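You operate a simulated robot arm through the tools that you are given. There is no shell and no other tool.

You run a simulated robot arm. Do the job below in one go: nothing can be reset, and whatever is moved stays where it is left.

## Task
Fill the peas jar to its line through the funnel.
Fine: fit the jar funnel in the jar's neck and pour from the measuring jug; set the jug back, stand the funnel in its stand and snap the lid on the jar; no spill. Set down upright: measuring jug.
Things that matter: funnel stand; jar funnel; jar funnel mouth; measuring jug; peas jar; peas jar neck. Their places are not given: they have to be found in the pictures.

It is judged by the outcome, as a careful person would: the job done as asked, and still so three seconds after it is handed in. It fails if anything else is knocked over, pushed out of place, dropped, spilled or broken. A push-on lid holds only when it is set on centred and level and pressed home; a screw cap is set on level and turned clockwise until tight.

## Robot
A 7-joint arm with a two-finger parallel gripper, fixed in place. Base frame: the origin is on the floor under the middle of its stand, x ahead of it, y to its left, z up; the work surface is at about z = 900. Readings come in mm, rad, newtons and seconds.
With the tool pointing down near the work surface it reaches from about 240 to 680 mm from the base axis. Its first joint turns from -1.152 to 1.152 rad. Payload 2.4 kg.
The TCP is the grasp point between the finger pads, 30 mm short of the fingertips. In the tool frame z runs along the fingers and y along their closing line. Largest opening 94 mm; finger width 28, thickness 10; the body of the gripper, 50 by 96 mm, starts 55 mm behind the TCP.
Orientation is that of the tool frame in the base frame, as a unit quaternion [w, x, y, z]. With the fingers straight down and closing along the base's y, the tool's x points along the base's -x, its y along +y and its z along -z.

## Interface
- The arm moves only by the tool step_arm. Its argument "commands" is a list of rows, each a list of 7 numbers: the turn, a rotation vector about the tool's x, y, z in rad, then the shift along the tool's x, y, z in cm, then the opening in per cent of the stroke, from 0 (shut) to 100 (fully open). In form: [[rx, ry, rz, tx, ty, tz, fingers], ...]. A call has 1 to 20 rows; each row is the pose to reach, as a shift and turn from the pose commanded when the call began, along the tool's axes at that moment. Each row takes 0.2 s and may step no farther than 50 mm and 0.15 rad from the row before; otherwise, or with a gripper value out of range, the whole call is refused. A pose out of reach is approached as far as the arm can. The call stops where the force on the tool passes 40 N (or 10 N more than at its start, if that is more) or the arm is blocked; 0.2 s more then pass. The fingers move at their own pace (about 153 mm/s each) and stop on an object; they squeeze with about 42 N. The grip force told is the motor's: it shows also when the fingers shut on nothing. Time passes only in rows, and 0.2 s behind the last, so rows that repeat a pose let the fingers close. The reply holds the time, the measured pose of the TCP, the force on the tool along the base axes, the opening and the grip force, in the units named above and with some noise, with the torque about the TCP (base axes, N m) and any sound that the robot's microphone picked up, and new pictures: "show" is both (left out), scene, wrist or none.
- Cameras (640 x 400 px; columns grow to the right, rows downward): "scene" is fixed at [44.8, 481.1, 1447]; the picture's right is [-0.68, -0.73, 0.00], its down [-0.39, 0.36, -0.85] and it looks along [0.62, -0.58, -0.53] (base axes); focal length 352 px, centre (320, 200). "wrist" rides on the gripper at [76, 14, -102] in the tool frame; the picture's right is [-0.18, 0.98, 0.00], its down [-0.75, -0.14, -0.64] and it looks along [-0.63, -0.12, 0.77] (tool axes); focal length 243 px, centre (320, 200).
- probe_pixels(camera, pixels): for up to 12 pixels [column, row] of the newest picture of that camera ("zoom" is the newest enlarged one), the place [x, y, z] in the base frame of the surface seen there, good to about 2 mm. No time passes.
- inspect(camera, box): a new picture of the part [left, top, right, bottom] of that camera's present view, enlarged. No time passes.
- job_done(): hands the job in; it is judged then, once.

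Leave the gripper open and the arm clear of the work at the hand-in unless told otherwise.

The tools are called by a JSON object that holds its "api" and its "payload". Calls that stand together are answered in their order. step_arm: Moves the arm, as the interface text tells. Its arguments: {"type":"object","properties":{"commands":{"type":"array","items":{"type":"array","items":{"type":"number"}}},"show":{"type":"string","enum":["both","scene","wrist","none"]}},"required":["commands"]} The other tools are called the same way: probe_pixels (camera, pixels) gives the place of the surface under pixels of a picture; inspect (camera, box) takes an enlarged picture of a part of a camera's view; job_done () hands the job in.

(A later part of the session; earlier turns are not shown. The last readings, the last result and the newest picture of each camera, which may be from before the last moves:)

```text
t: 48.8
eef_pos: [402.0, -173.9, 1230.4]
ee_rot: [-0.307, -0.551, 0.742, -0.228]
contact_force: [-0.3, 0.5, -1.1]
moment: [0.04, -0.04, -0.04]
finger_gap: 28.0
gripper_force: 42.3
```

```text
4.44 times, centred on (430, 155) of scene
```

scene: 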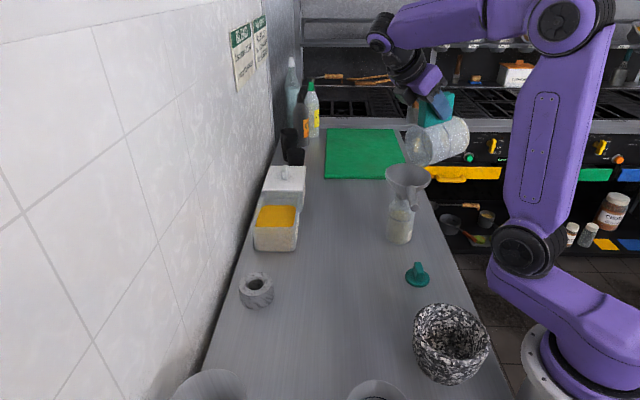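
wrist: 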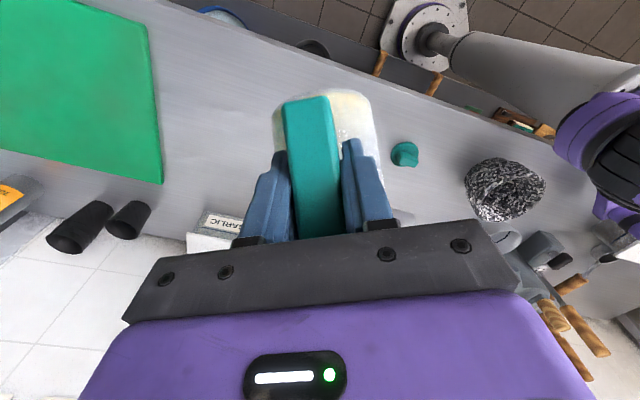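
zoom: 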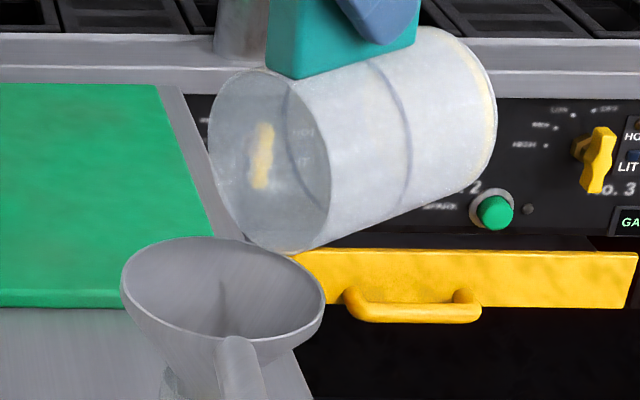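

The back edge moved to about row 180, and the flow is slowing as the jug empties. I'll hold 0.8 s more.

{"api": "step_arm", "payload": {"commands": [[0, 0, 0, 0, 0, 0, 0], [0, 0, 0, 0, 0, 0, 0], [0, 0, 0, 0, 0, 0, 0]], "show": "scene"}}

{"api": "inspect", "payload": {"camera": "scene", "box": [385, 195, 419, 230]}}

{"api": "inspect", "payload": {"camera": "scene", "box": [385, 110, 475, 200]}}

```text
t: 49.6
eef_pos: [402.4, -173.9, 1231.7]
ee_rot: [-0.308, -0.55, 0.742, -0.228]
contact_force: [-0.3, 1.0, -1.0]
moment: [0.01, -0.01, 0.02]
finger_gap: 27.9
gripper_force: 41.9
```

scene: 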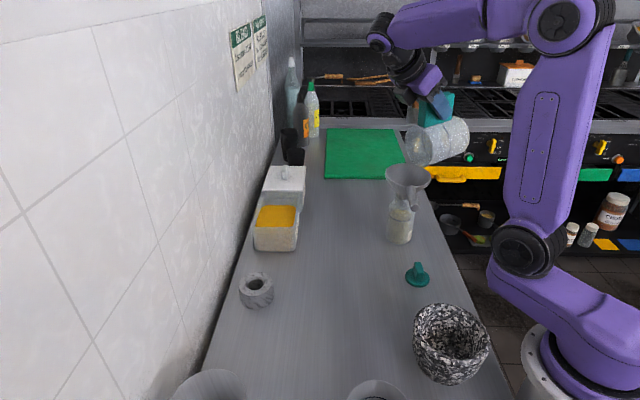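

```text
11.43 times, centred on (402, 212) of scene
```

zoom: 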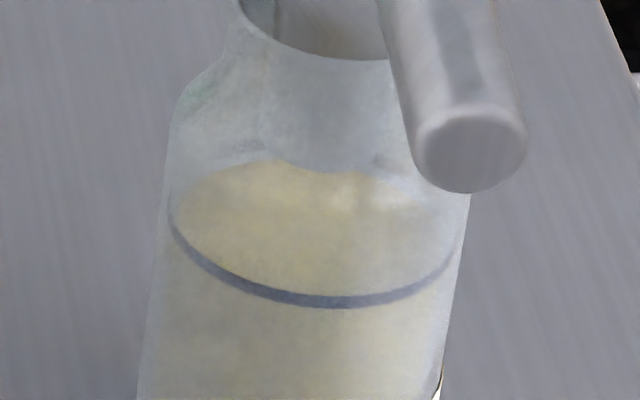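

```text
4.44 times, centred on (430, 155) of scene
```

zoom: 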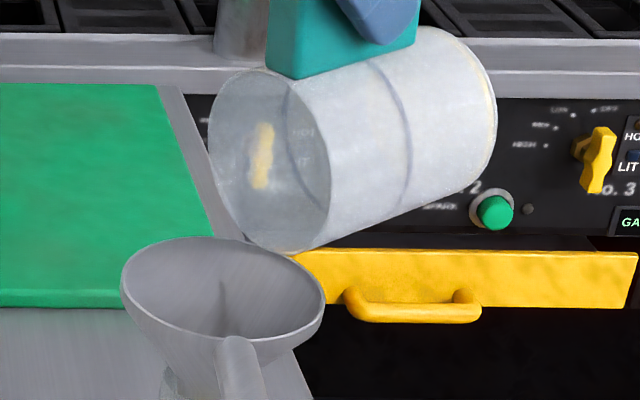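

The pea surface now nearly closes with the ring; I judge about 2–3 mm to go. I'll hold one beat more and tilt back to 65°, keeping the lip over the mouth, then re-measure.

{"api": "step_arm", "payload": {"commands": [[0, 0, 0, 0, 0, 0, 0], [0, -0.1309, 0, 1.3, 0, 1.1, 0], [0, -0.2618, 0, 2.16, 0, 2.57, 0], [0, -0.3927, 0, 2.84, 0, 4.09, 0], [0, -0.5236, 0, 3.42, 0, 5.54, 0], [0, -0.5236, 0, 3.42, 0, 5.54, 0]], "show": "scene"}}

{"api": "inspect", "payload": {"camera": "scene", "box": [385, 195, 419, 230]}}

{"api": "inspect", "payload": {"camera": "scene", "box": [385, 110, 475, 200]}}

```text
t: 51.0
eef_pos: [382.6, -235.1, 1216.4]
ee_rot: [-0.104, -0.592, 0.796, -0.078]
contact_force: [-0.2, 0.3, -1.7]
moment: [-0.03, -0.02, -0.01]
finger_gap: 27.9
gripper_force: 41.9
```

scene: 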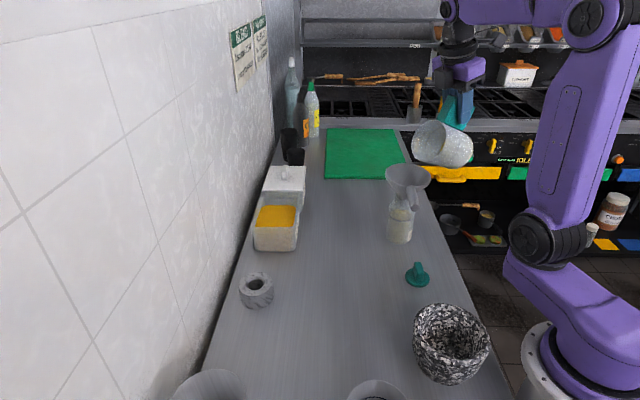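

```text
11.43 times, centred on (402, 212) of scene
```

zoom: 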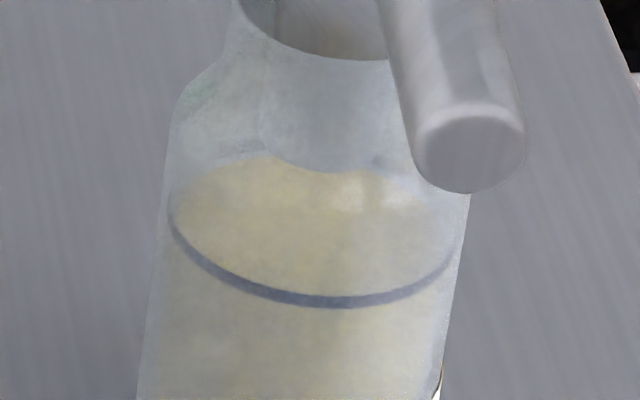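

```text
4.44 times, centred on (430, 155) of scene
```

zoom: 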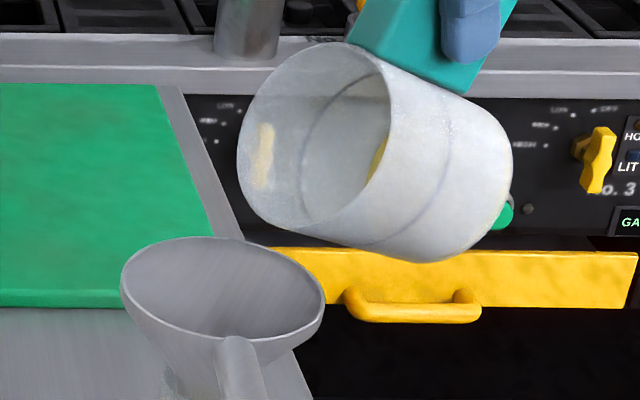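

I'll measure precisely: re-enlarge the jar and probe the ring and the pea surface.

{"api": "inspect", "payload": {"camera": "scene", "box": [385, 195, 419, 230]}}

{"api": "probe_pixels", "payload": {"camera": "zoom", "pixels": [[330, 300], [250, 288], [400, 293], [200, 255], [300, 240], [300, 200], [260, 170], [350, 220], [300, 330], [220, 200], [300, 360], [420, 250]]}}

```text
11.43 times, centred on (402, 212) of scene
```

zoom: 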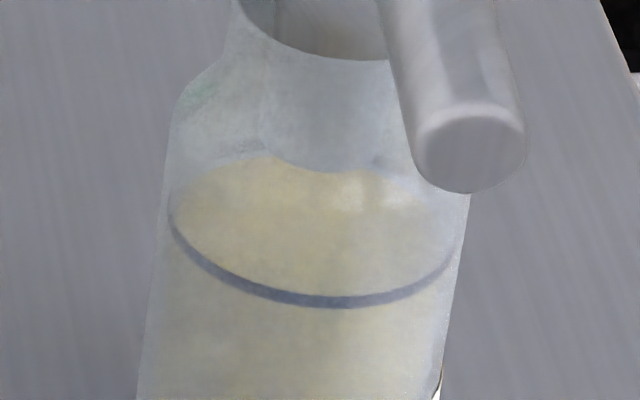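

```text
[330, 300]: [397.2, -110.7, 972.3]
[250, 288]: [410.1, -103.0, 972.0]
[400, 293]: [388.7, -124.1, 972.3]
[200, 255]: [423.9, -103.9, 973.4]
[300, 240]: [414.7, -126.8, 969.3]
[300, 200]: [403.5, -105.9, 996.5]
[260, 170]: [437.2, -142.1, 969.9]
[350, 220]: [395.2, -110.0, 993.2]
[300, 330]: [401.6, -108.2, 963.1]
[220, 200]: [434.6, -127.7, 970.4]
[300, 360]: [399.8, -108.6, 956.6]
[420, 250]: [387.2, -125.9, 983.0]
```

Direct probing works: the ring is at z≈972.3 and the pea surface at z≈969.9, about 2.4 mm short. I'll do one short dip to 95° and straight back to add a little.

{"api": "step_arm", "payload": {"commands": [[0, 0.1309, 0, -1.23, 0, -0.96, 0], [0, 0.2618, 0, -2.57, 0, -1.94, 0], [0, 0.3927, 0, -4.06, 0, -2.79, 0], [0, 0.5236, 0, -5.74, 0, -3.09, 0], [0, 0.3927, 0, -4.06, 0, -2.79, 0], [0, 0.2618, 0, -2.57, 0, -1.94, 0], [0, 0.1309, 0, -1.23, 0, -0.96, 0], [0, 0, 0, 0, 0, 0, 0], [0, 0, 0, 0, 0, 0, 0]], "show": "scene"}}

{"api": "inspect", "payload": {"camera": "scene", "box": [385, 195, 419, 230]}}

{"api": "probe_pixels", "payload": {"camera": "zoom", "pixels": [[330, 300], [250, 288], [300, 240], [260, 170], [220, 200], [280, 230], [300, 260], [240, 190], [250, 220], [210, 215], [270, 200], [330, 260]]}}

```text
t: 53.0
eef_pos: [382.1, -233.7, 1217.5]
ee_rot: [-0.104, -0.592, 0.796, -0.077]
contact_force: [-0.6, -0.9, -0.9]
moment: [0.0, 0.02, -0.01]
finger_gap: 27.9
gripper_force: 42.1
```

scene: 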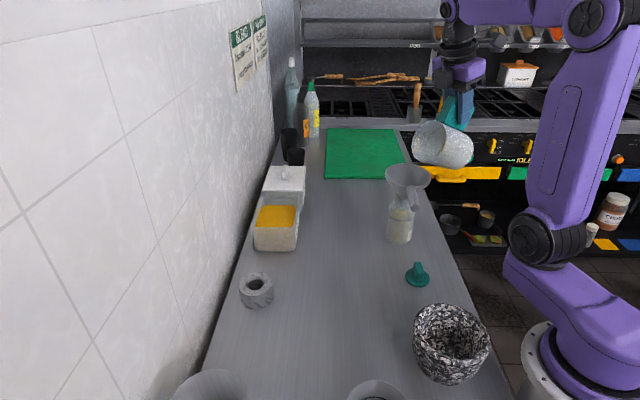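

```text
11.43 times, centred on (402, 212) of scene
```

zoom: 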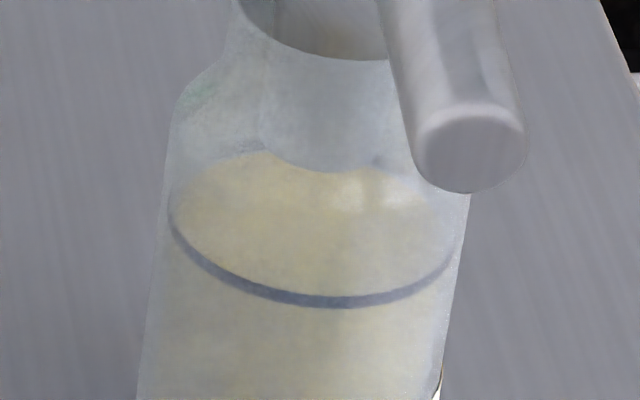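

```text
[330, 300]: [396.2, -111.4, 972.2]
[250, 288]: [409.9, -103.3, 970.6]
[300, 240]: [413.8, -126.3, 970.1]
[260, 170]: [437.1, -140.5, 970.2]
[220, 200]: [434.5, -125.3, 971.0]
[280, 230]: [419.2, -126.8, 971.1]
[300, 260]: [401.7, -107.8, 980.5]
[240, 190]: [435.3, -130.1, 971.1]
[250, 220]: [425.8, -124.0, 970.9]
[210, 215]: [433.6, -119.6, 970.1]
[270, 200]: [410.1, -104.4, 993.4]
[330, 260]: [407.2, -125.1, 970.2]
```

The surface is now at z≈970.6 against the ring at about 972.1. One more dip with a single beat held at 95° should bring it to the line.

{"api": "step_arm", "payload": {"commands": [[0, 0.1309, 0, -1.23, 0, -0.96, 0], [0, 0.2618, 0, -2.57, 0, -1.94, 0], [0, 0.3927, 0, -4.06, 0, -2.79, 0], [0, 0.5236, 0, -5.74, 0, -3.09, 0], [0, 0.5236, 0, -5.74, 0, -3.09, 0], [0, 0.3927, 0, -4.06, 0, -2.79, 0], [0, 0.2618, 0, -2.57, 0, -1.94, 0], [0, 0.1309, 0, -1.23, 0, -0.96, 0], [0, 0, 0, 0, 0, 0, 0], [0, 0, 0, 0, 0, 0, 0]], "show": "scene"}}

{"api": "inspect", "payload": {"camera": "scene", "box": [385, 195, 419, 230]}}

{"api": "probe_pixels", "payload": {"camera": "zoom", "pixels": [[330, 300], [290, 296], [300, 240], [260, 170], [220, 200], [280, 230], [370, 298], [240, 190], [250, 220], [210, 215], [330, 260], [230, 180]]}}

```text
t: 55.2
eef_pos: [383.0, -234.6, 1215.6]
ee_rot: [-0.104, -0.592, 0.795, -0.077]
contact_force: [-0.9, -0.3, -0.6]
moment: [-0.02, 0.0, 0.0]
finger_gap: 27.7
gripper_force: 41.8
```

scene: 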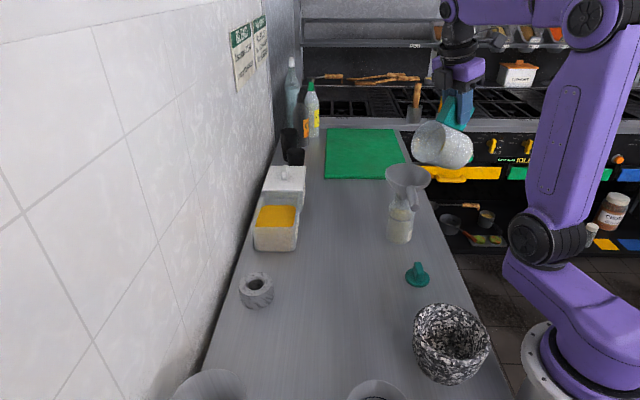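

```text
11.43 times, centred on (402, 212) of scene
```

zoom: 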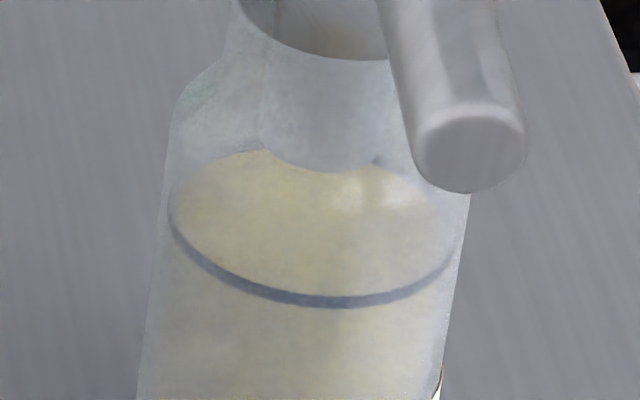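

```text
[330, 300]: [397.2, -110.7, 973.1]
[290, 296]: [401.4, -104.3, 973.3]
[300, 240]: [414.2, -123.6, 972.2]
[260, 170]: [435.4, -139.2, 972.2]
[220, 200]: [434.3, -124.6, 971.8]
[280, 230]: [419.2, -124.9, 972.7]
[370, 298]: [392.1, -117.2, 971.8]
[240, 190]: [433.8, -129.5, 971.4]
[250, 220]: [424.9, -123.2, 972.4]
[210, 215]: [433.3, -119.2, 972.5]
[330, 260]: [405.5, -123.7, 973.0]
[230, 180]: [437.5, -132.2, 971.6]
```

The pea surface reads z≈972.2 on average and the ring about 972.7, so the jar is at its line. I'll tilt the jug upright along the same clear path.

{"api": "step_arm", "payload": {"commands": [[0, -0.0873, 0, 0.74, 0, 0.58, 0], [0, -0.1745, 0, 1.49, 0, 0.94, 0], [0, -0.2618, 0, 2.16, 0, 1.23, 0], [0, -0.3491, 0, 2.74, 0, 1.39, 0], [0, -0.4363, 0, 3.34, 0, 1.54, 0], [0, -0.5236, 0, 3.8, 0, 1.24, 0], [0, -0.6109, 0, 4.26, 0, 0.94, 0], [0, -0.6981, 0, 4.45, 0, 0.88, 0], [0, -0.7854, 0, 4.66, 0, 0.82, 0], [0, -0.8727, 0, 4.45, 0, 1.46, 0], [0, -0.9599, 0, 4.26, 0, 2.1, 0], [0, -1.0472, 0, 3.88, 0, 2.83, 0], [0, -1.1344, 0, 3.5, 0, 3.56, 0], [0, -1.1344, 0, 3.5, 0, 3.56, 0]], "show": "scene"}}

{"api": "inspect", "payload": {"camera": "scene", "box": [340, 90, 480, 250]}}

```text
t: 58.2
eef_pos: [371.7, -274.8, 1191.4]
ee_rot: [0.34, -0.541, 0.727, 0.252]
contact_force: [-0.3, -0.8, -1.5]
moment: [-0.09, 0.0, 0.01]
finger_gap: 28.2
gripper_force: 41.8
```

scene: 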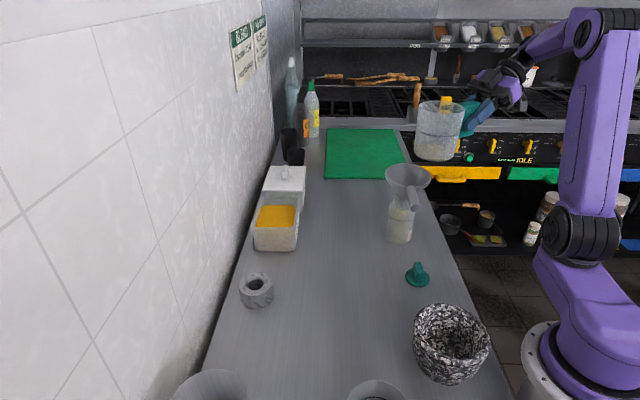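

```text
2.50 times, centred on (410, 170) of scene
```

zoom: 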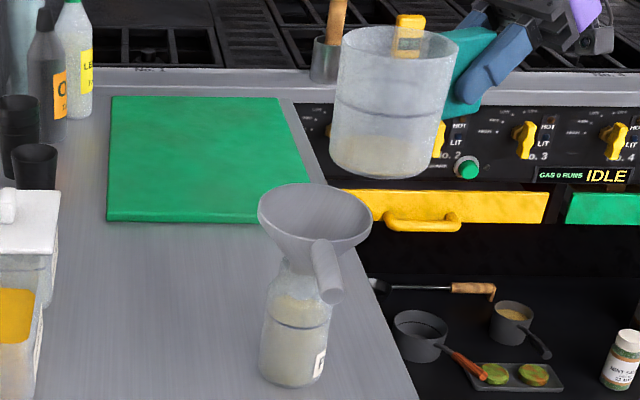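

The jug is upright in the very same pose as before the pour. I'll carry it back above its original place, turning back to yaw 45°.

{"api": "step_arm", "payload": {"commands": [[0.035, 0, 0.029, -0.3, -1.4, 0.36, 0], [0.095, 0, 0.08, -0.82, -3.86, 0.97, 0], [0.155, 0, 0.13, -1.33, -6.28, 1.58, 0], [0.215, 0, 0.181, -1.85, -8.71, 2.2, 0], [0.275, 0, 0.231, -2.36, -11.14, 2.81, 0], [0.33, 0, 0.277, -2.83, -13.37, 3.37, 0], [0.366, 0, 0.307, -3.14, -14.83, 3.74, 0], [0.381, 0, 0.32, -3.27, -15.44, 3.89, 0], [0.381, 0, 0.32, -3.27, -15.44, 3.89, 0], [0.381, 0, 0.32, -3.27, -15.44, 3.89, 0]], "show": "both"}}

```text
t: 60.4
eef_pos: [534.4, -271.2, 1191.0]
ee_rot: [0.391, -0.345, 0.838, 0.161]
contact_force: [0.2, 0.3, -1.8]
moment: [-0.07, 0.09, 0.0]
finger_gap: 27.9
gripper_force: 42.1
```

scene: 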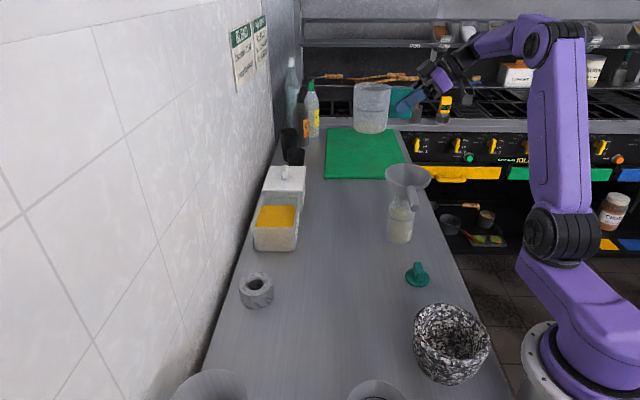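
wrist: 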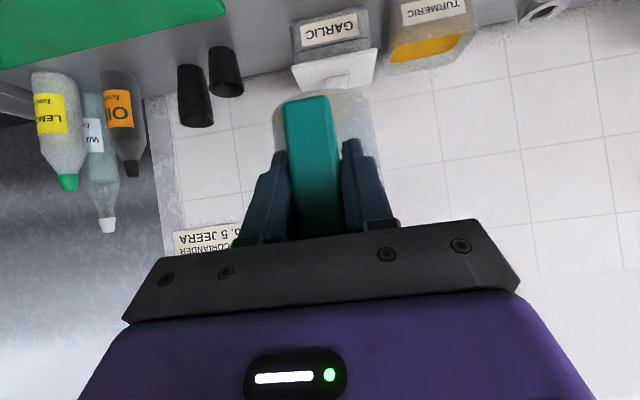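

It's back over its place. I'll lower it to about 15 mm above the table first.

{"api": "step_arm", "payload": {"commands": [[0, 0, 0, 2.3, 0, 1.93, 0], [0, 0, 0, 5.36, 0, 4.5, 0], [0, 0, 0, 8.43, 0, 7.07, 0], [0, 0, 0, 11.49, 0, 9.65, 0], [0, 0, 0, 13.79, 0, 11.57, 0], [0, 0, 0, 15.0, 0, 12.6, 0], [0, 0, 0, 15.55, 0, 13.05, 0], [0, 0, 0, 15.55, 0, 13.05, 0]], "show": "both"}}

{"api": "inspect", "payload": {"camera": "scene", "box": [340, 130, 440, 220]}}

```text
t: 62.2
eef_pos: [534.1, -272.4, 988.7]
ee_rot: [0.391, -0.346, 0.838, 0.162]
contact_force: [0.2, -0.4, 0.3]
moment: [-0.11, 0.07, -0.03]
finger_gap: 27.8
gripper_force: 42.3
```

scene: 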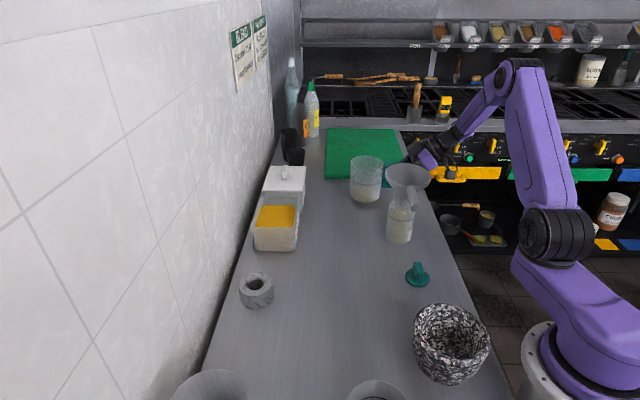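
wrist: 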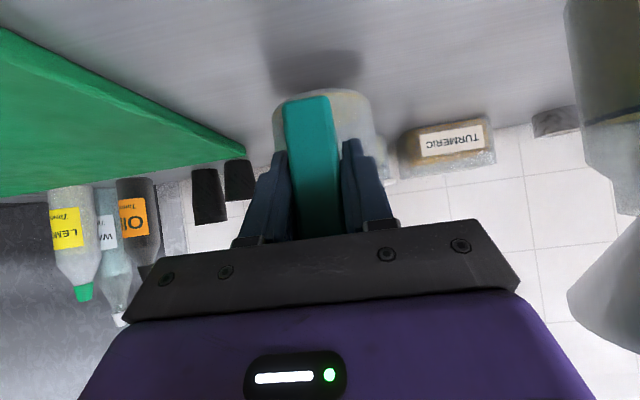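

```text
4.44 times, centred on (390, 175) of scene
```

zoom: 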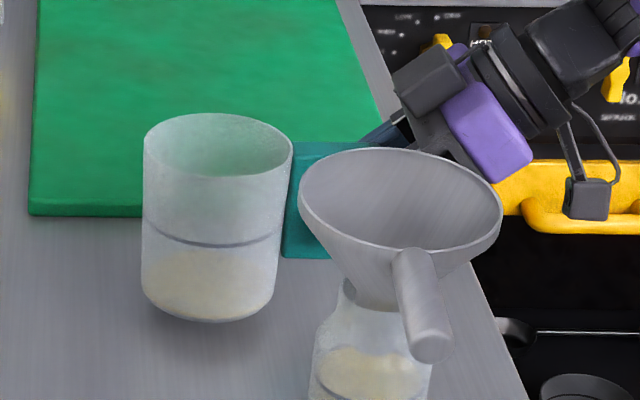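

About 16 mm remain. I'll lower 14 mm then feel for the table in small steps.

{"api": "step_arm", "payload": {"commands": [[0, 0, 0, 0.383, 0, 0.322, 0], [0, 0, 0, 0.766, 0, 0.643, 0], [0, 0, 0, 1.0, 0, 0.84, 0], [0, 0, 0, 1.11, 0, 0.932, 0], [0, 0, 0, 1.11, 0, 0.932, 0]], "show": "none"}}

```text
t: 63.4
eef_pos: [533.0, -271.0, 973.3]
ee_rot: [0.39, -0.345, 0.838, 0.161]
contact_force: [-0.3, -0.2, -1.7]
moment: [-0.12, 0.07, 0.01]
finger_gap: 28.1
gripper_force: 41.8
```

{"api": "step_arm", "payload": {"commands": [[0, 0, 0, 0.077, 0, 0.064, 0], [0, 0, 0, 0.115, 0, 0.097, 0], [0, 0, 0, 0.153, 0, 0.129, 0], [0, 0, 0, 0.153, 0, 0.129, 0]], "show": "none"}}

```text
t: 64.4
eef_pos: [534.0, -271.5, 972.3]
ee_rot: [0.392, -0.344, 0.838, 0.16]
contact_force: [0.5, 0.1, 0.5]
moment: [0.11, -0.07, 0.01]
finger_gap: 28.0
gripper_force: 41.9
```

The force and moment flipped sign, so the jug's bottom is on the table with a very light load. I'll open the fingers and check that the jug stands.

{"api": "step_arm", "payload": {"commands": [[0, 0, 0, 0, 0, 0, 32], [0, 0, 0, 0, 0, 0, 40], [0, 0, 0, 0, 0, 0, 55], [0, 0, 0, 0, 0, 0, 55]], "show": "both"}}

{"api": "inspect", "payload": {"camera": "scene", "box": [340, 130, 440, 220]}}

```text
t: 65.4
eef_pos: [533.9, -271.6, 973.8]
ee_rot: [0.39, -0.345, 0.838, 0.161]
contact_force: [0.0, 0.5, -0.4]
moment: [0.0, 0.02, 0.0]
finger_gap: 51.6
gripper_force: 0.1
```

scene: 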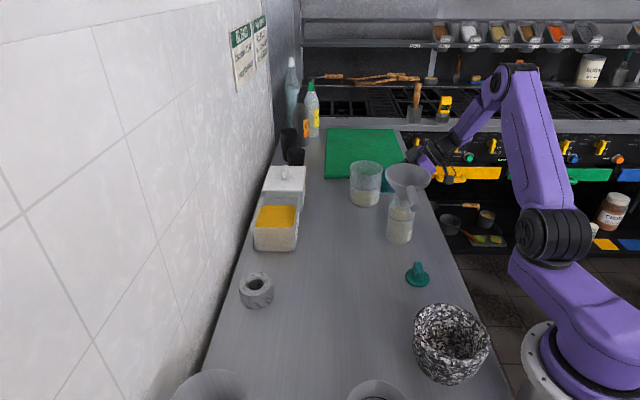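
wrist: 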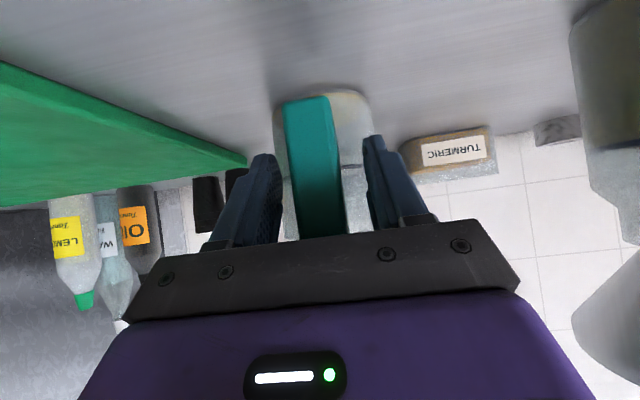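

```text
4.44 times, centred on (390, 175) of scene
```

zoom: 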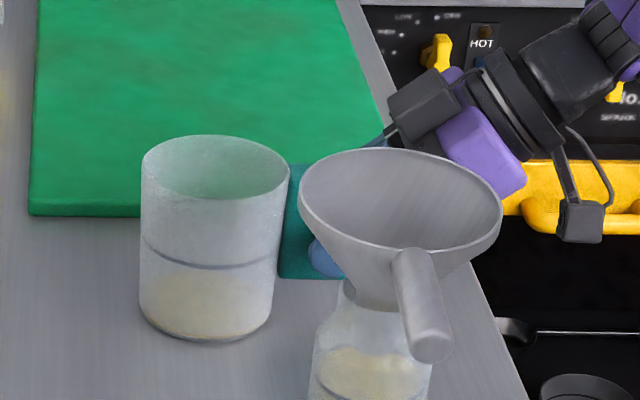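

The jug stands upright where it was. I'll back the fingers straight out along their own axis, then rise.

{"api": "step_arm", "payload": {"commands": [[0, 0, 0, 0, 0, -1.5, 55], [0, 0, 0, 0, 0, -4, 55], [0, 0, 0, 0, 0, -7.5, 55], [0, 0, 0, 0, 0, -11, 55], [0, 0, 0, -2.5, 0, -13, 55], [0, 0, 0, -6, 0, -15.5, 55], [0, 0, 0, -9.5, 0, -18, 55], [0, 0, 0, -9.5, 0, -18, 55]], "show": "both"}}

```text
t: 67.2
eef_pos: [480.4, -325.6, 1160.9]
ee_rot: [0.391, -0.345, 0.838, 0.162]
contact_force: [-0.7, 0.7, -0.7]
moment: [0.03, 0.02, 0.01]
finger_gap: 52.0
gripper_force: 0.0
```

scene: 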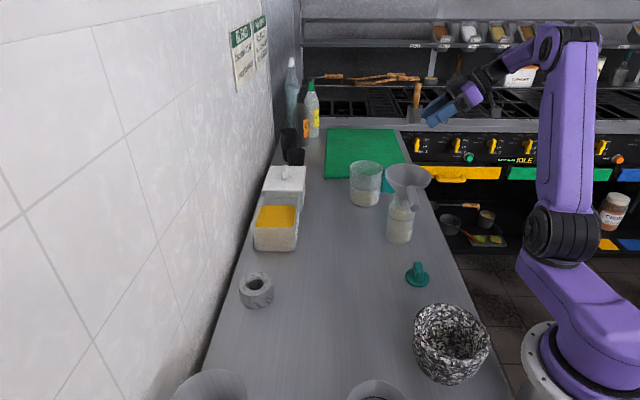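
wrist: 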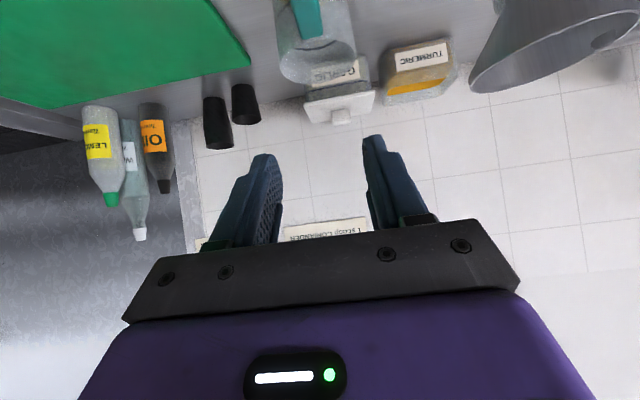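

I'll swing the fingers back to pointing straight down while rising, then fly to the viewing spot behind the funnel handle with yaw -47°.

{"api": "step_arm", "payload": {"commands": [[0, 0.145, 0, -1.0, 0, -0.85, 55], [0, 0.29, 0, -2.0, 0, -1.7, 55], [0, 0.435, 0, -3.1, 0, -2.6, 55], [0, 0.58, 0, -4.1, 0, -3.4, 55], [0, 0.725, 0, -5.1, 0, -4.3, 55], [0, 0.8727, 0, -6.1, 0, -5.1, 55], [0, 0.8727, 0, -6.1, 0, -5.1, 55]], "show": "none"}}

{"api": "step_arm", "payload": {"commands": [[0, 0, 0.123, -0.72, 2.57, 0, 55], [0, 0, 0.246, -1.44, 5.14, 0, 55], [0, 0, 0.368, -2.16, 7.72, 0, 55], [0, 0, 0.491, -2.88, 10.29, 0, 55], [0, 0, 0.614, -3.6, 12.86, 0, 55], [0, 0, 0.737, -4.32, 15.43, 0, 55], [0, 0, 0.86, -5.03, 18.0, 0, 55], [0, 0, 0.983, -5.75, 20.58, 0, 55], [0, 0, 1.106, -6.47, 23.15, 0, 55], [0, 0, 1.228, -7.19, 25.72, 0, 55], [0, 0, 1.351, -7.91, 28.3, 0, 55], [0, 0, 1.474, -8.63, 30.87, 0, 55], [0, 0, 1.597, -9.35, 33.44, 0, 55], [0, 0, 1.597, -9.35, 33.44, 0, 55]], "show": "both"}}

```text
t: 68.8
eef_pos: [479.2, -324.7, 1240.4]
ee_rot: [-0.001, -0.38, 0.925, -0.001]
contact_force: [-0.7, -0.1, -0.2]
moment: [-0.02, 0.0, 0.03]
finger_gap: 51.7
gripper_force: 0.1
```

```text
t: 71.8
eef_pos: [311.8, -21.4, 1239.9]
ee_rot: [0.0, 0.396, 0.918, 0.0]
contact_force: [-0.5, 0.4, 0.2]
moment: [-0.01, -0.01, -0.01]
finger_gap: 51.9
gripper_force: 0.1
```

scene: 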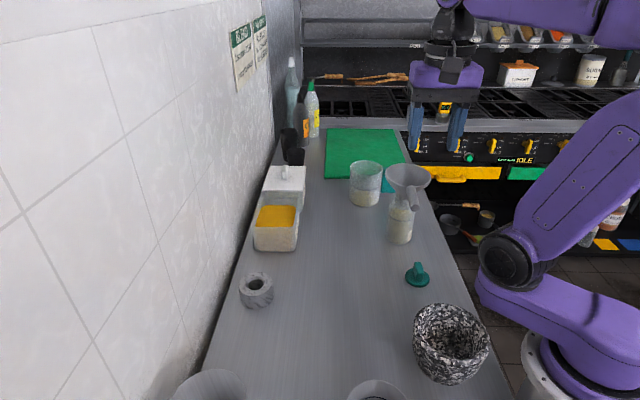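
wrist: 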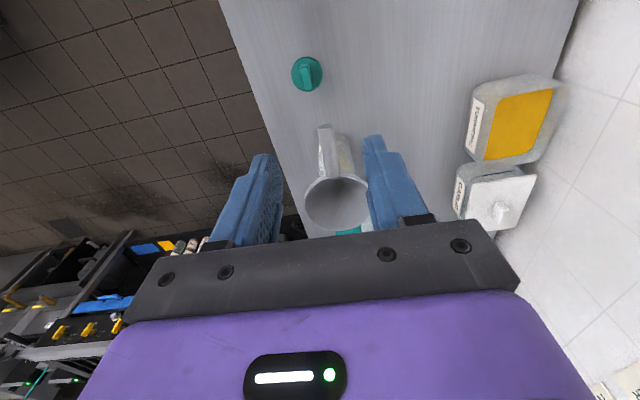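

The funnel looks unchanged. I'll probe its handle and rim again before gripping it.

{"api": "inspect", "payload": {"camera": "wrist", "box": [285, 110, 385, 240]}}

{"api": "probe_pixels", "payload": {"camera": "wrist", "pixels": [[325, 126], [326, 133], [328, 140], [330, 148], [332, 156], [334, 164], [335, 170], [322, 150], [337, 150], [307, 200], [369, 190], [325, 227]]}}

{"api": "inspect", "payload": {"camera": "scene", "box": [375, 150, 445, 255]}}

```text
3.08 times, centred on (335, 175) of wrist
```

zoom: 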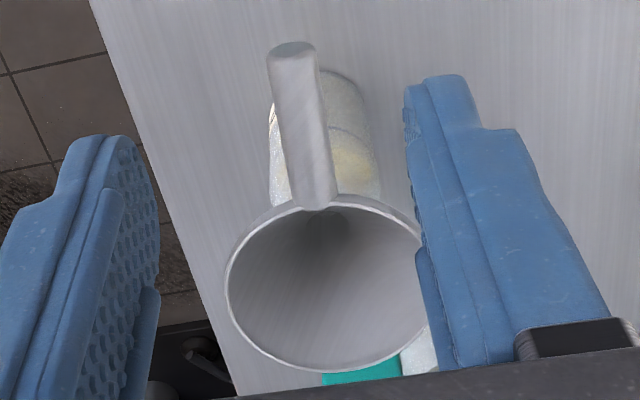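

```text
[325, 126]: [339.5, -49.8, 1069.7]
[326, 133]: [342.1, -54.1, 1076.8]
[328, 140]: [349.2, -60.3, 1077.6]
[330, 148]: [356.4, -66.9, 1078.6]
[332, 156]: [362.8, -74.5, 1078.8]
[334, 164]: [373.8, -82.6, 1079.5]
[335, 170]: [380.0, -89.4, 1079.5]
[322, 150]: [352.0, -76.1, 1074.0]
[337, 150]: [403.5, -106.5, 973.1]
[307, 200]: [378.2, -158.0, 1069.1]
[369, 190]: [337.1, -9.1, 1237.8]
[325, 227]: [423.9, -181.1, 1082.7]
```

```text
3.81 times, centred on (410, 202) of scene
```

zoom: 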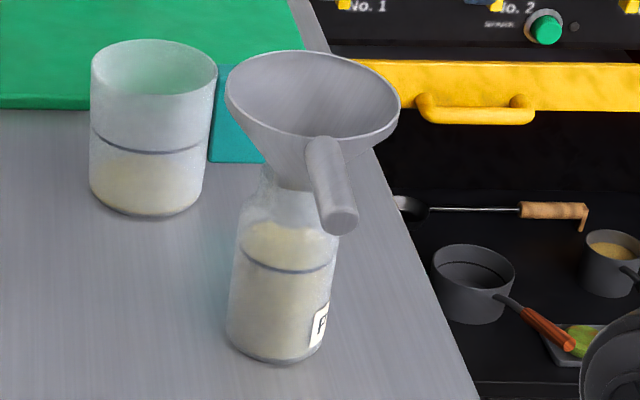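

The handle now lies at about az -45.5° with its top near z 1078 and its end about 3° low. I'll come over it, tilting the gripper 3° to match, and stop above it to check.

{"api": "step_arm", "payload": {"commands": [[0, 0, -0.02, -2.0, 0, 2.0, 55], [0, 0, -0.02, -4.0, 0.04, 4.0, 55], [0, 0, -0.02, -6.0, 0.06, 6.0, 55], [0, 0, -0.02, -7.94, 0.08, 8.0, 55], [0, 0, -0.02, -7.94, 0.08, 10.0, 55], [0, 0, -0.02, -7.94, 0.08, 12.5, 55], [0, 0, -0.02, -7.94, 0.08, 12.5, 55]], "show": "both"}}

{"api": "inspect", "payload": {"camera": "wrist", "box": [230, 70, 430, 250]}}

```text
t: 73.4
eef_pos: [367.0, -79.8, 1114.3]
ee_rot: [0.0, 0.388, 0.922, 0.0]
contact_force: [0.5, 0.0, -0.1]
moment: [0.0, -0.02, -0.01]
finger_gap: 51.5
gripper_force: 0.1
```

scene: 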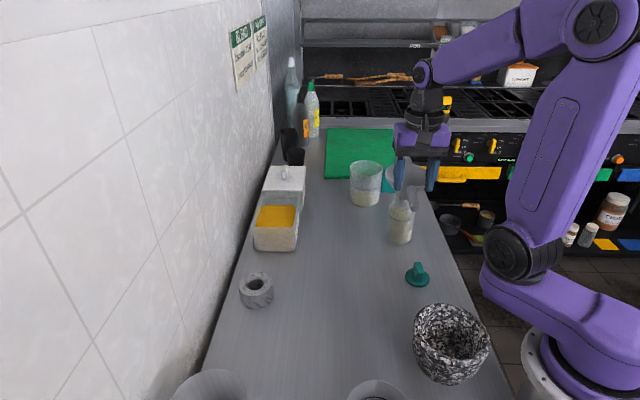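
wrist: 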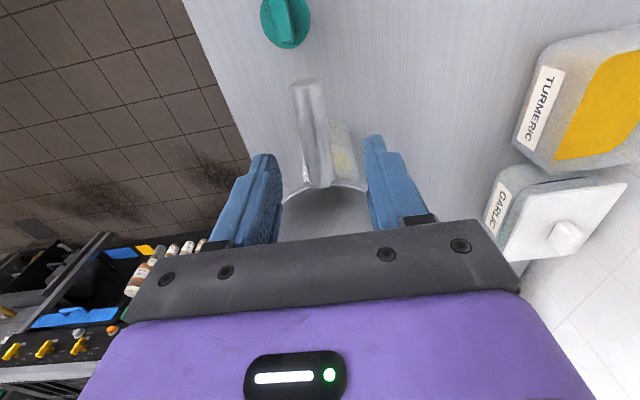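

```text
2.22 times, centred on (330, 160) of wrist
```

zoom: 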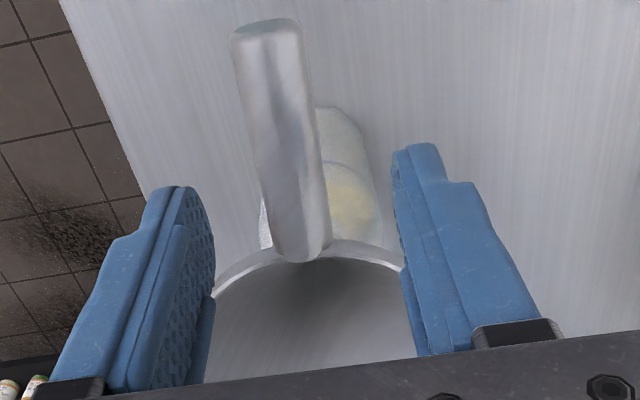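

I'll probe the handle's centre line again from this closer view to settle its direction.

{"api": "probe_pixels", "payload": {"camera": "zoom", "pixels": [[270, 50], [277, 90], [283, 130], [289, 170], [296, 210], [300, 240], [247, 100], [306, 90], [262, 180], [316, 170], [240, 40], [295, 30]]}}

```text
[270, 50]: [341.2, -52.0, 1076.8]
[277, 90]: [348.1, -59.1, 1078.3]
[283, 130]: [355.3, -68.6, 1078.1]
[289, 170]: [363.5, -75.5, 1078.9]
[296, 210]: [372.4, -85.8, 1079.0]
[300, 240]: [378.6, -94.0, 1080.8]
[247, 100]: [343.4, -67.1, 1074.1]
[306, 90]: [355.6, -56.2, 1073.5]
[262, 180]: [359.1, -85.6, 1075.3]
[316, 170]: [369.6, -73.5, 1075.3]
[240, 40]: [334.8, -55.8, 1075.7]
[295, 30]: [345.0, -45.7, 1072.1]
```

The handle's direction is about -48.5°. I'll correct the yaw by 3°, tilt 3° to match, lower to the handle's mid-height, and check.

{"api": "step_arm", "payload": {"commands": [[0, -0.025, 0.025, 0.1, -0.13, 1.0, 55], [0, -0.05, 0.05, 0.1, -0.13, 2.0, 55], [0, -0.05, 0.05, 0.1, -0.13, 3.0, 55], [0, -0.05, 0.05, 0.1, -0.13, 4.0, 55], [0, -0.05, 0.05, 0.1, -0.13, 4.5, 55], [0, -0.05, 0.05, 0.1, -0.13, 4.5, 55]], "show": "both"}}

{"api": "inspect", "payload": {"camera": "wrist", "box": [230, 70, 430, 250]}}

{"api": "inspect", "payload": {"camera": "scene", "box": [370, 140, 450, 260]}}

```text
t: 74.8
eef_pos: [364.4, -79.1, 1069.9]
ee_rot: [0.023, 0.41, 0.912, -0.01]
contact_force: [-0.7, 0.0, -0.2]
moment: [0.0, -0.04, -0.02]
finger_gap: 51.5
gripper_force: 0.0
```

scene: 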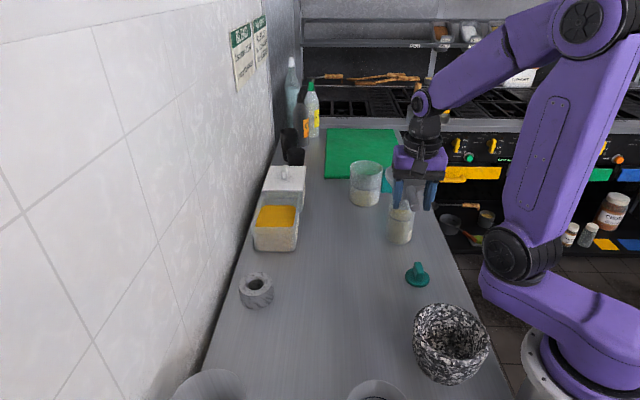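
wrist: 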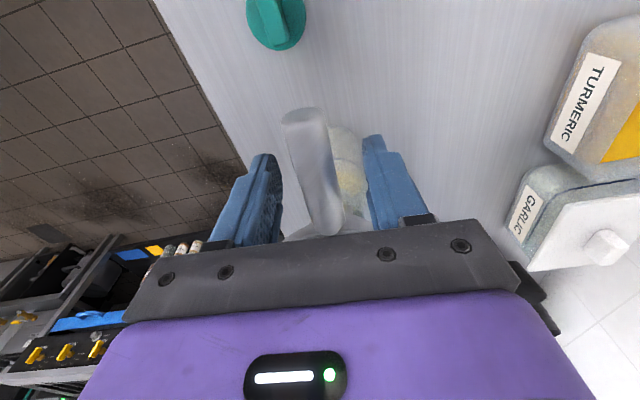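

```text
2.22 times, centred on (330, 160) of wrist
```

zoom: 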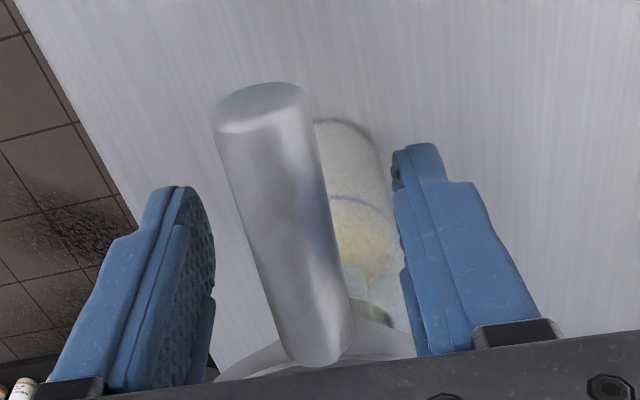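

```text
3.33 times, centred on (410, 200) of scene
```

zoom: 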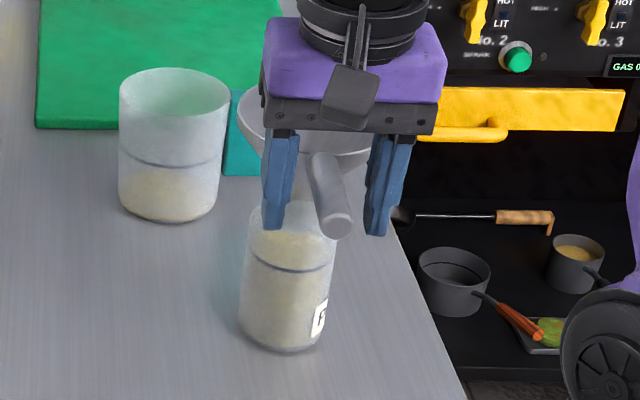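

The handle is centred between the fingers. I'll close on it.

{"api": "step_arm", "payload": {"commands": [[0, 0, 0, 0, 0, 0, 35], [0, 0, 0, 0, 0, 0, 25], [0, 0, 0, 0, 0, 0, 10], [0, 0, 0, 0, 0, 0, 0], [0, 0, 0, 0, 0, 0, 0]], "show": "wrist"}}

```text
t: 76.0
eef_pos: [364.3, -80.4, 1069.5]
ee_rot: [0.024, 0.41, 0.912, -0.009]
contact_force: [-0.2, 0.7, -0.1]
moment: [0.05, -0.01, 0.0]
finger_gap: 23.4
gripper_force: 41.8
```

wrist: 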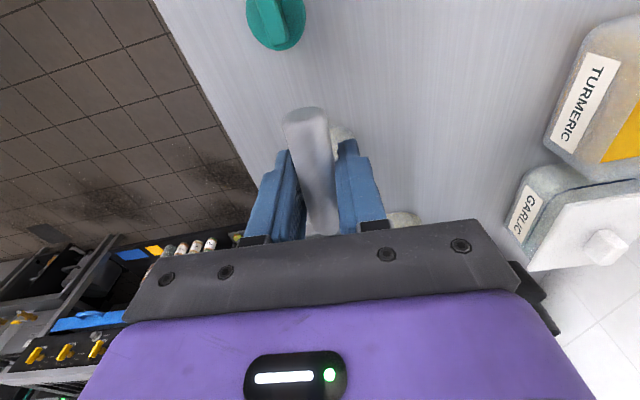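

Held. I'll lift slowly straight up 15 mm first, watching that the jar stays put.

{"api": "step_arm", "payload": {"commands": [[0, 0, 0, -0.015, 0, -0.3, 0], [0, 0, 0, -0.04, 0, -0.8, 0], [0, 0, 0, -0.075, 0, -1.5, 0], [0, 0, 0, -0.075, 0, -1.5, 0]], "show": "scene"}}

{"api": "inspect", "payload": {"camera": "scene", "box": [370, 140, 450, 260]}}

```text
t: 77.0
eef_pos: [364.5, -80.3, 1085.7]
ee_rot: [0.023, 0.411, 0.911, -0.009]
contact_force: [-1.1, 0.6, 0.1]
moment: [0.11, 0.06, 0.01]
finger_gap: 23.3
gripper_force: 41.9
```

scene: 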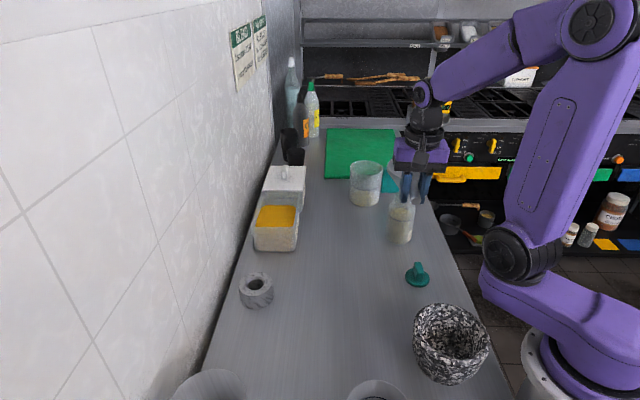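

```text
3.33 times, centred on (410, 200) of scene
```

zoom: 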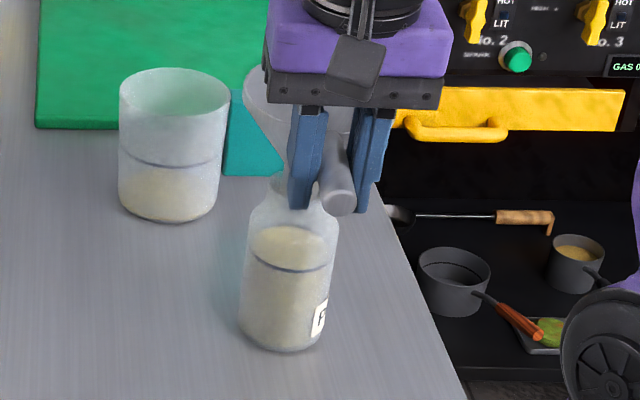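

The jar stays put. I'll raise the funnel clear to z≈1180 and level the gripper again.

{"api": "step_arm", "payload": {"commands": [[0, 0, 0, -0.1, 0, -2.0, 0], [0, 0, 0, -0.2, 0, -4.0, 0], [0, 0, 0, -0.325, 0, -6.5, 0], [0, 0.025, 0, -0.45, 0, -9.0, 0], [0, 0.05, 0, -0.475, 0, -9.5, 0], [0, 0.05, 0, -0.475, 0, -9.5, 0]], "show": "both"}}

{"api": "inspect", "payload": {"camera": "scene", "box": [370, 120, 450, 260]}}

```text
t: 78.4
eef_pos: [362.5, -81.0, 1179.0]
ee_rot: [0.0, 0.41, 0.912, 0.001]
contact_force: [0.1, -0.4, -0.2]
moment: [0.05, 0.02, -0.01]
finger_gap: 23.2
gripper_force: 42.1
```

scene: 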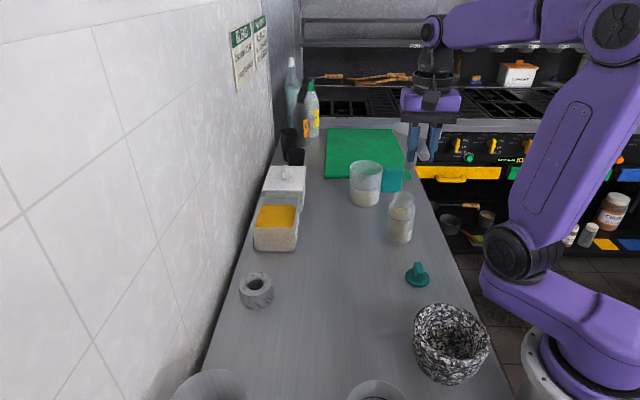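
wrist: 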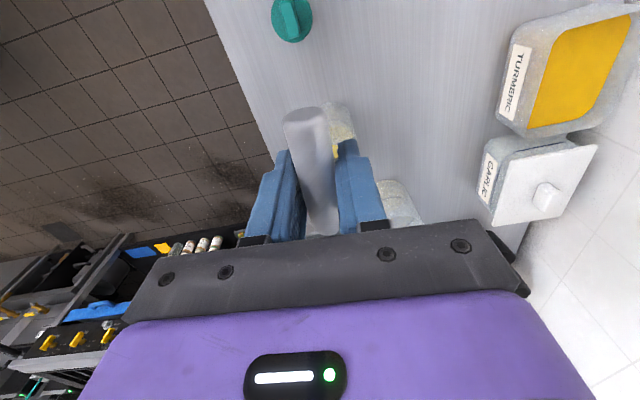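

```text
2.86 times, centred on (410, 190) of scene
```

zoom: 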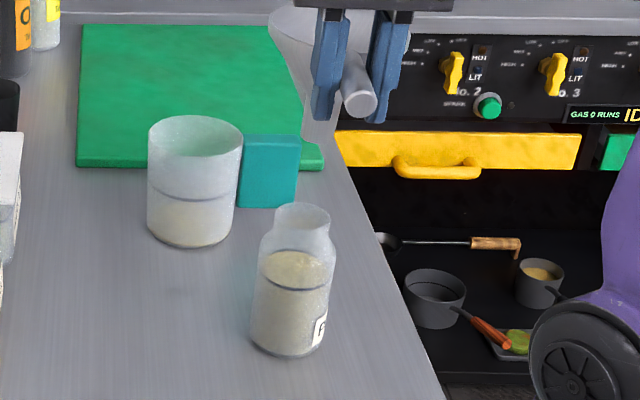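

The funnel is clear and the jar stands at its line. Now I'll measure the stand's hole precisely while it's empty.

{"api": "inspect", "payload": {"camera": "scene", "box": [230, 260, 282, 320]}}

```text
6.67 times, centred on (256, 290) of scene
```

zoom: 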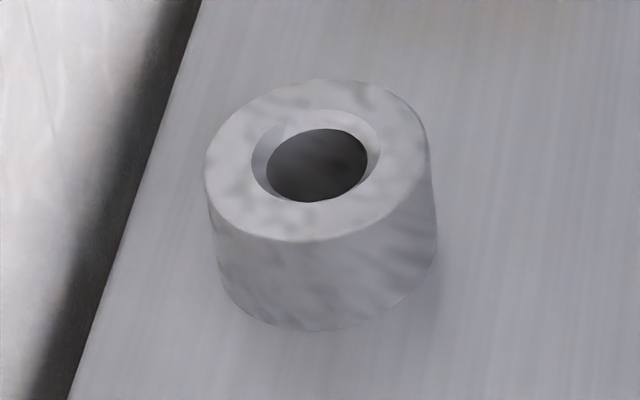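

{"api": "probe_pixels", "payload": {"camera": "zoom", "pixels": [[207, 170], [225, 210], [262, 235], [310, 240], [370, 222], [410, 190], [425, 145], [410, 105], [370, 85], [320, 80], [260, 100], [220, 135]]}}

{"api": "probe_pixels", "payload": {"camera": "zoom", "pixels": [[250, 165], [265, 190], [300, 204], [345, 197], [372, 175], [382, 145], [365, 120], [325, 108], [285, 118], [260, 140], [315, 165], [340, 150]]}}

```text
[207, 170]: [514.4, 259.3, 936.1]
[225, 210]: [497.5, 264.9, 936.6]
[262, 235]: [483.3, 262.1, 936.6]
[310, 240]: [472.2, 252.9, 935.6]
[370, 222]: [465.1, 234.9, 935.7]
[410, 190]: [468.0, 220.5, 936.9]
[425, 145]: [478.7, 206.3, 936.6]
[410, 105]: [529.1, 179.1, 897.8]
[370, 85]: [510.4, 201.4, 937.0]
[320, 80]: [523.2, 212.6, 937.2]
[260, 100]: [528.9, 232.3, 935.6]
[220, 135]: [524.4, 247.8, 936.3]
```

```text
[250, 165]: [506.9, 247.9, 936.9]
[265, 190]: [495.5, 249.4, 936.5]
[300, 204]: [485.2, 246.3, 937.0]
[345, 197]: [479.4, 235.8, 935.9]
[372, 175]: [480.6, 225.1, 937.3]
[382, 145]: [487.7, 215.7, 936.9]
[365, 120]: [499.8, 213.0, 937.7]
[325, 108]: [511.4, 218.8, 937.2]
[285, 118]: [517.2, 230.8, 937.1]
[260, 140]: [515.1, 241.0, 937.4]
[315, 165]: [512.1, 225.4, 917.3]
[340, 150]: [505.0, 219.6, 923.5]
```

The stand's hole centre is (497.5,232), mouth radius about 19 tapering to about 15, top at z 936.5. I'll carry the funnel back over to the stand, turning it to yaw 43° at a safe height.

{"api": "step_arm", "payload": {"commands": [[0, 0, -0.1227, 1.06, 1.81, 0, 0], [0, 0, -0.2454, 2.12, 3.62, 0, 0], [0, 0, -0.3681, 3.18, 5.43, 0, 0], [0, 0, -0.4908, 4.23, 7.24, 0, 0], [0, 0, -0.6135, 5.29, 9.05, 0, 0], [0, 0, -0.7362, 6.35, 10.86, 0, 0], [0, 0, -0.8588, 7.41, 12.66, 0, 0], [0, 0, -0.9815, 8.47, 14.47, 0, 0], [0, 0, -1.1042, 9.53, 16.28, 0.5, 0], [0, 0, -1.2269, 10.58, 18.09, 1.2, 0], [0, 0, -1.3496, 11.64, 19.9, 2.2, 0], [0, 0, -1.4723, 12.7, 21.71, 3.2, 0], [0, 0, -1.595, 13.76, 23.52, 3.9, 0], [0, 0, -1.595, 13.76, 23.52, 3.9, 0], [0, 0, -1.595, 13.76, 23.52, 3.9, 0]], "show": "both"}}

{"api": "inspect", "payload": {"camera": "scene", "box": [205, 165, 325, 245]}}

```text
t: 81.6
eef_pos: [447.4, 179.9, 1141.1]
ee_rot: [0.0, -0.367, 0.93, 0.0]
contact_force: [-0.5, -0.1, -0.4]
moment: [-0.02, 0.05, 0.01]
finger_gap: 23.3
gripper_force: 42.0
```

scene: 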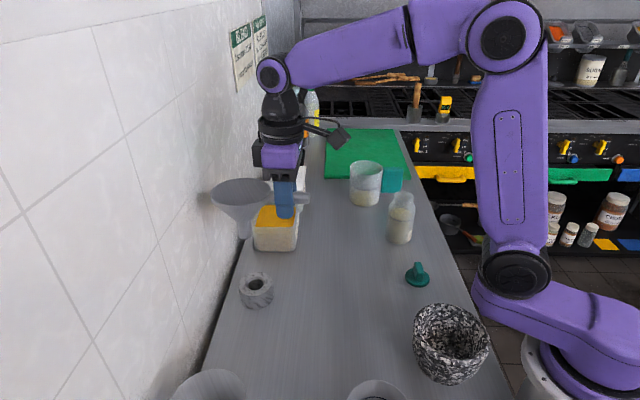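
wrist: 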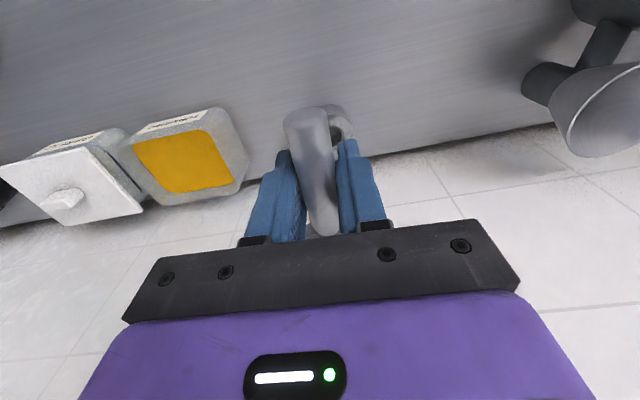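

```text
5.00 times, centred on (265, 205) of scene
```

zoom: 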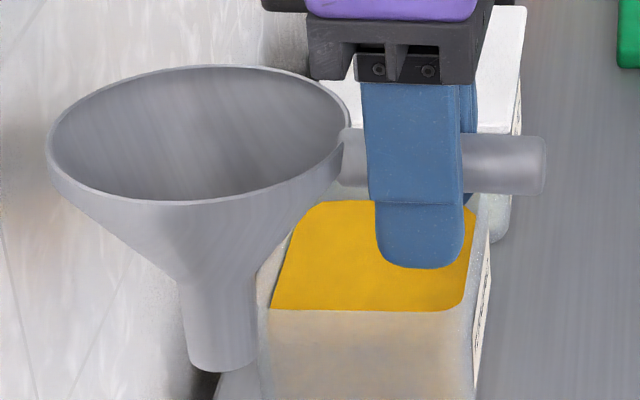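

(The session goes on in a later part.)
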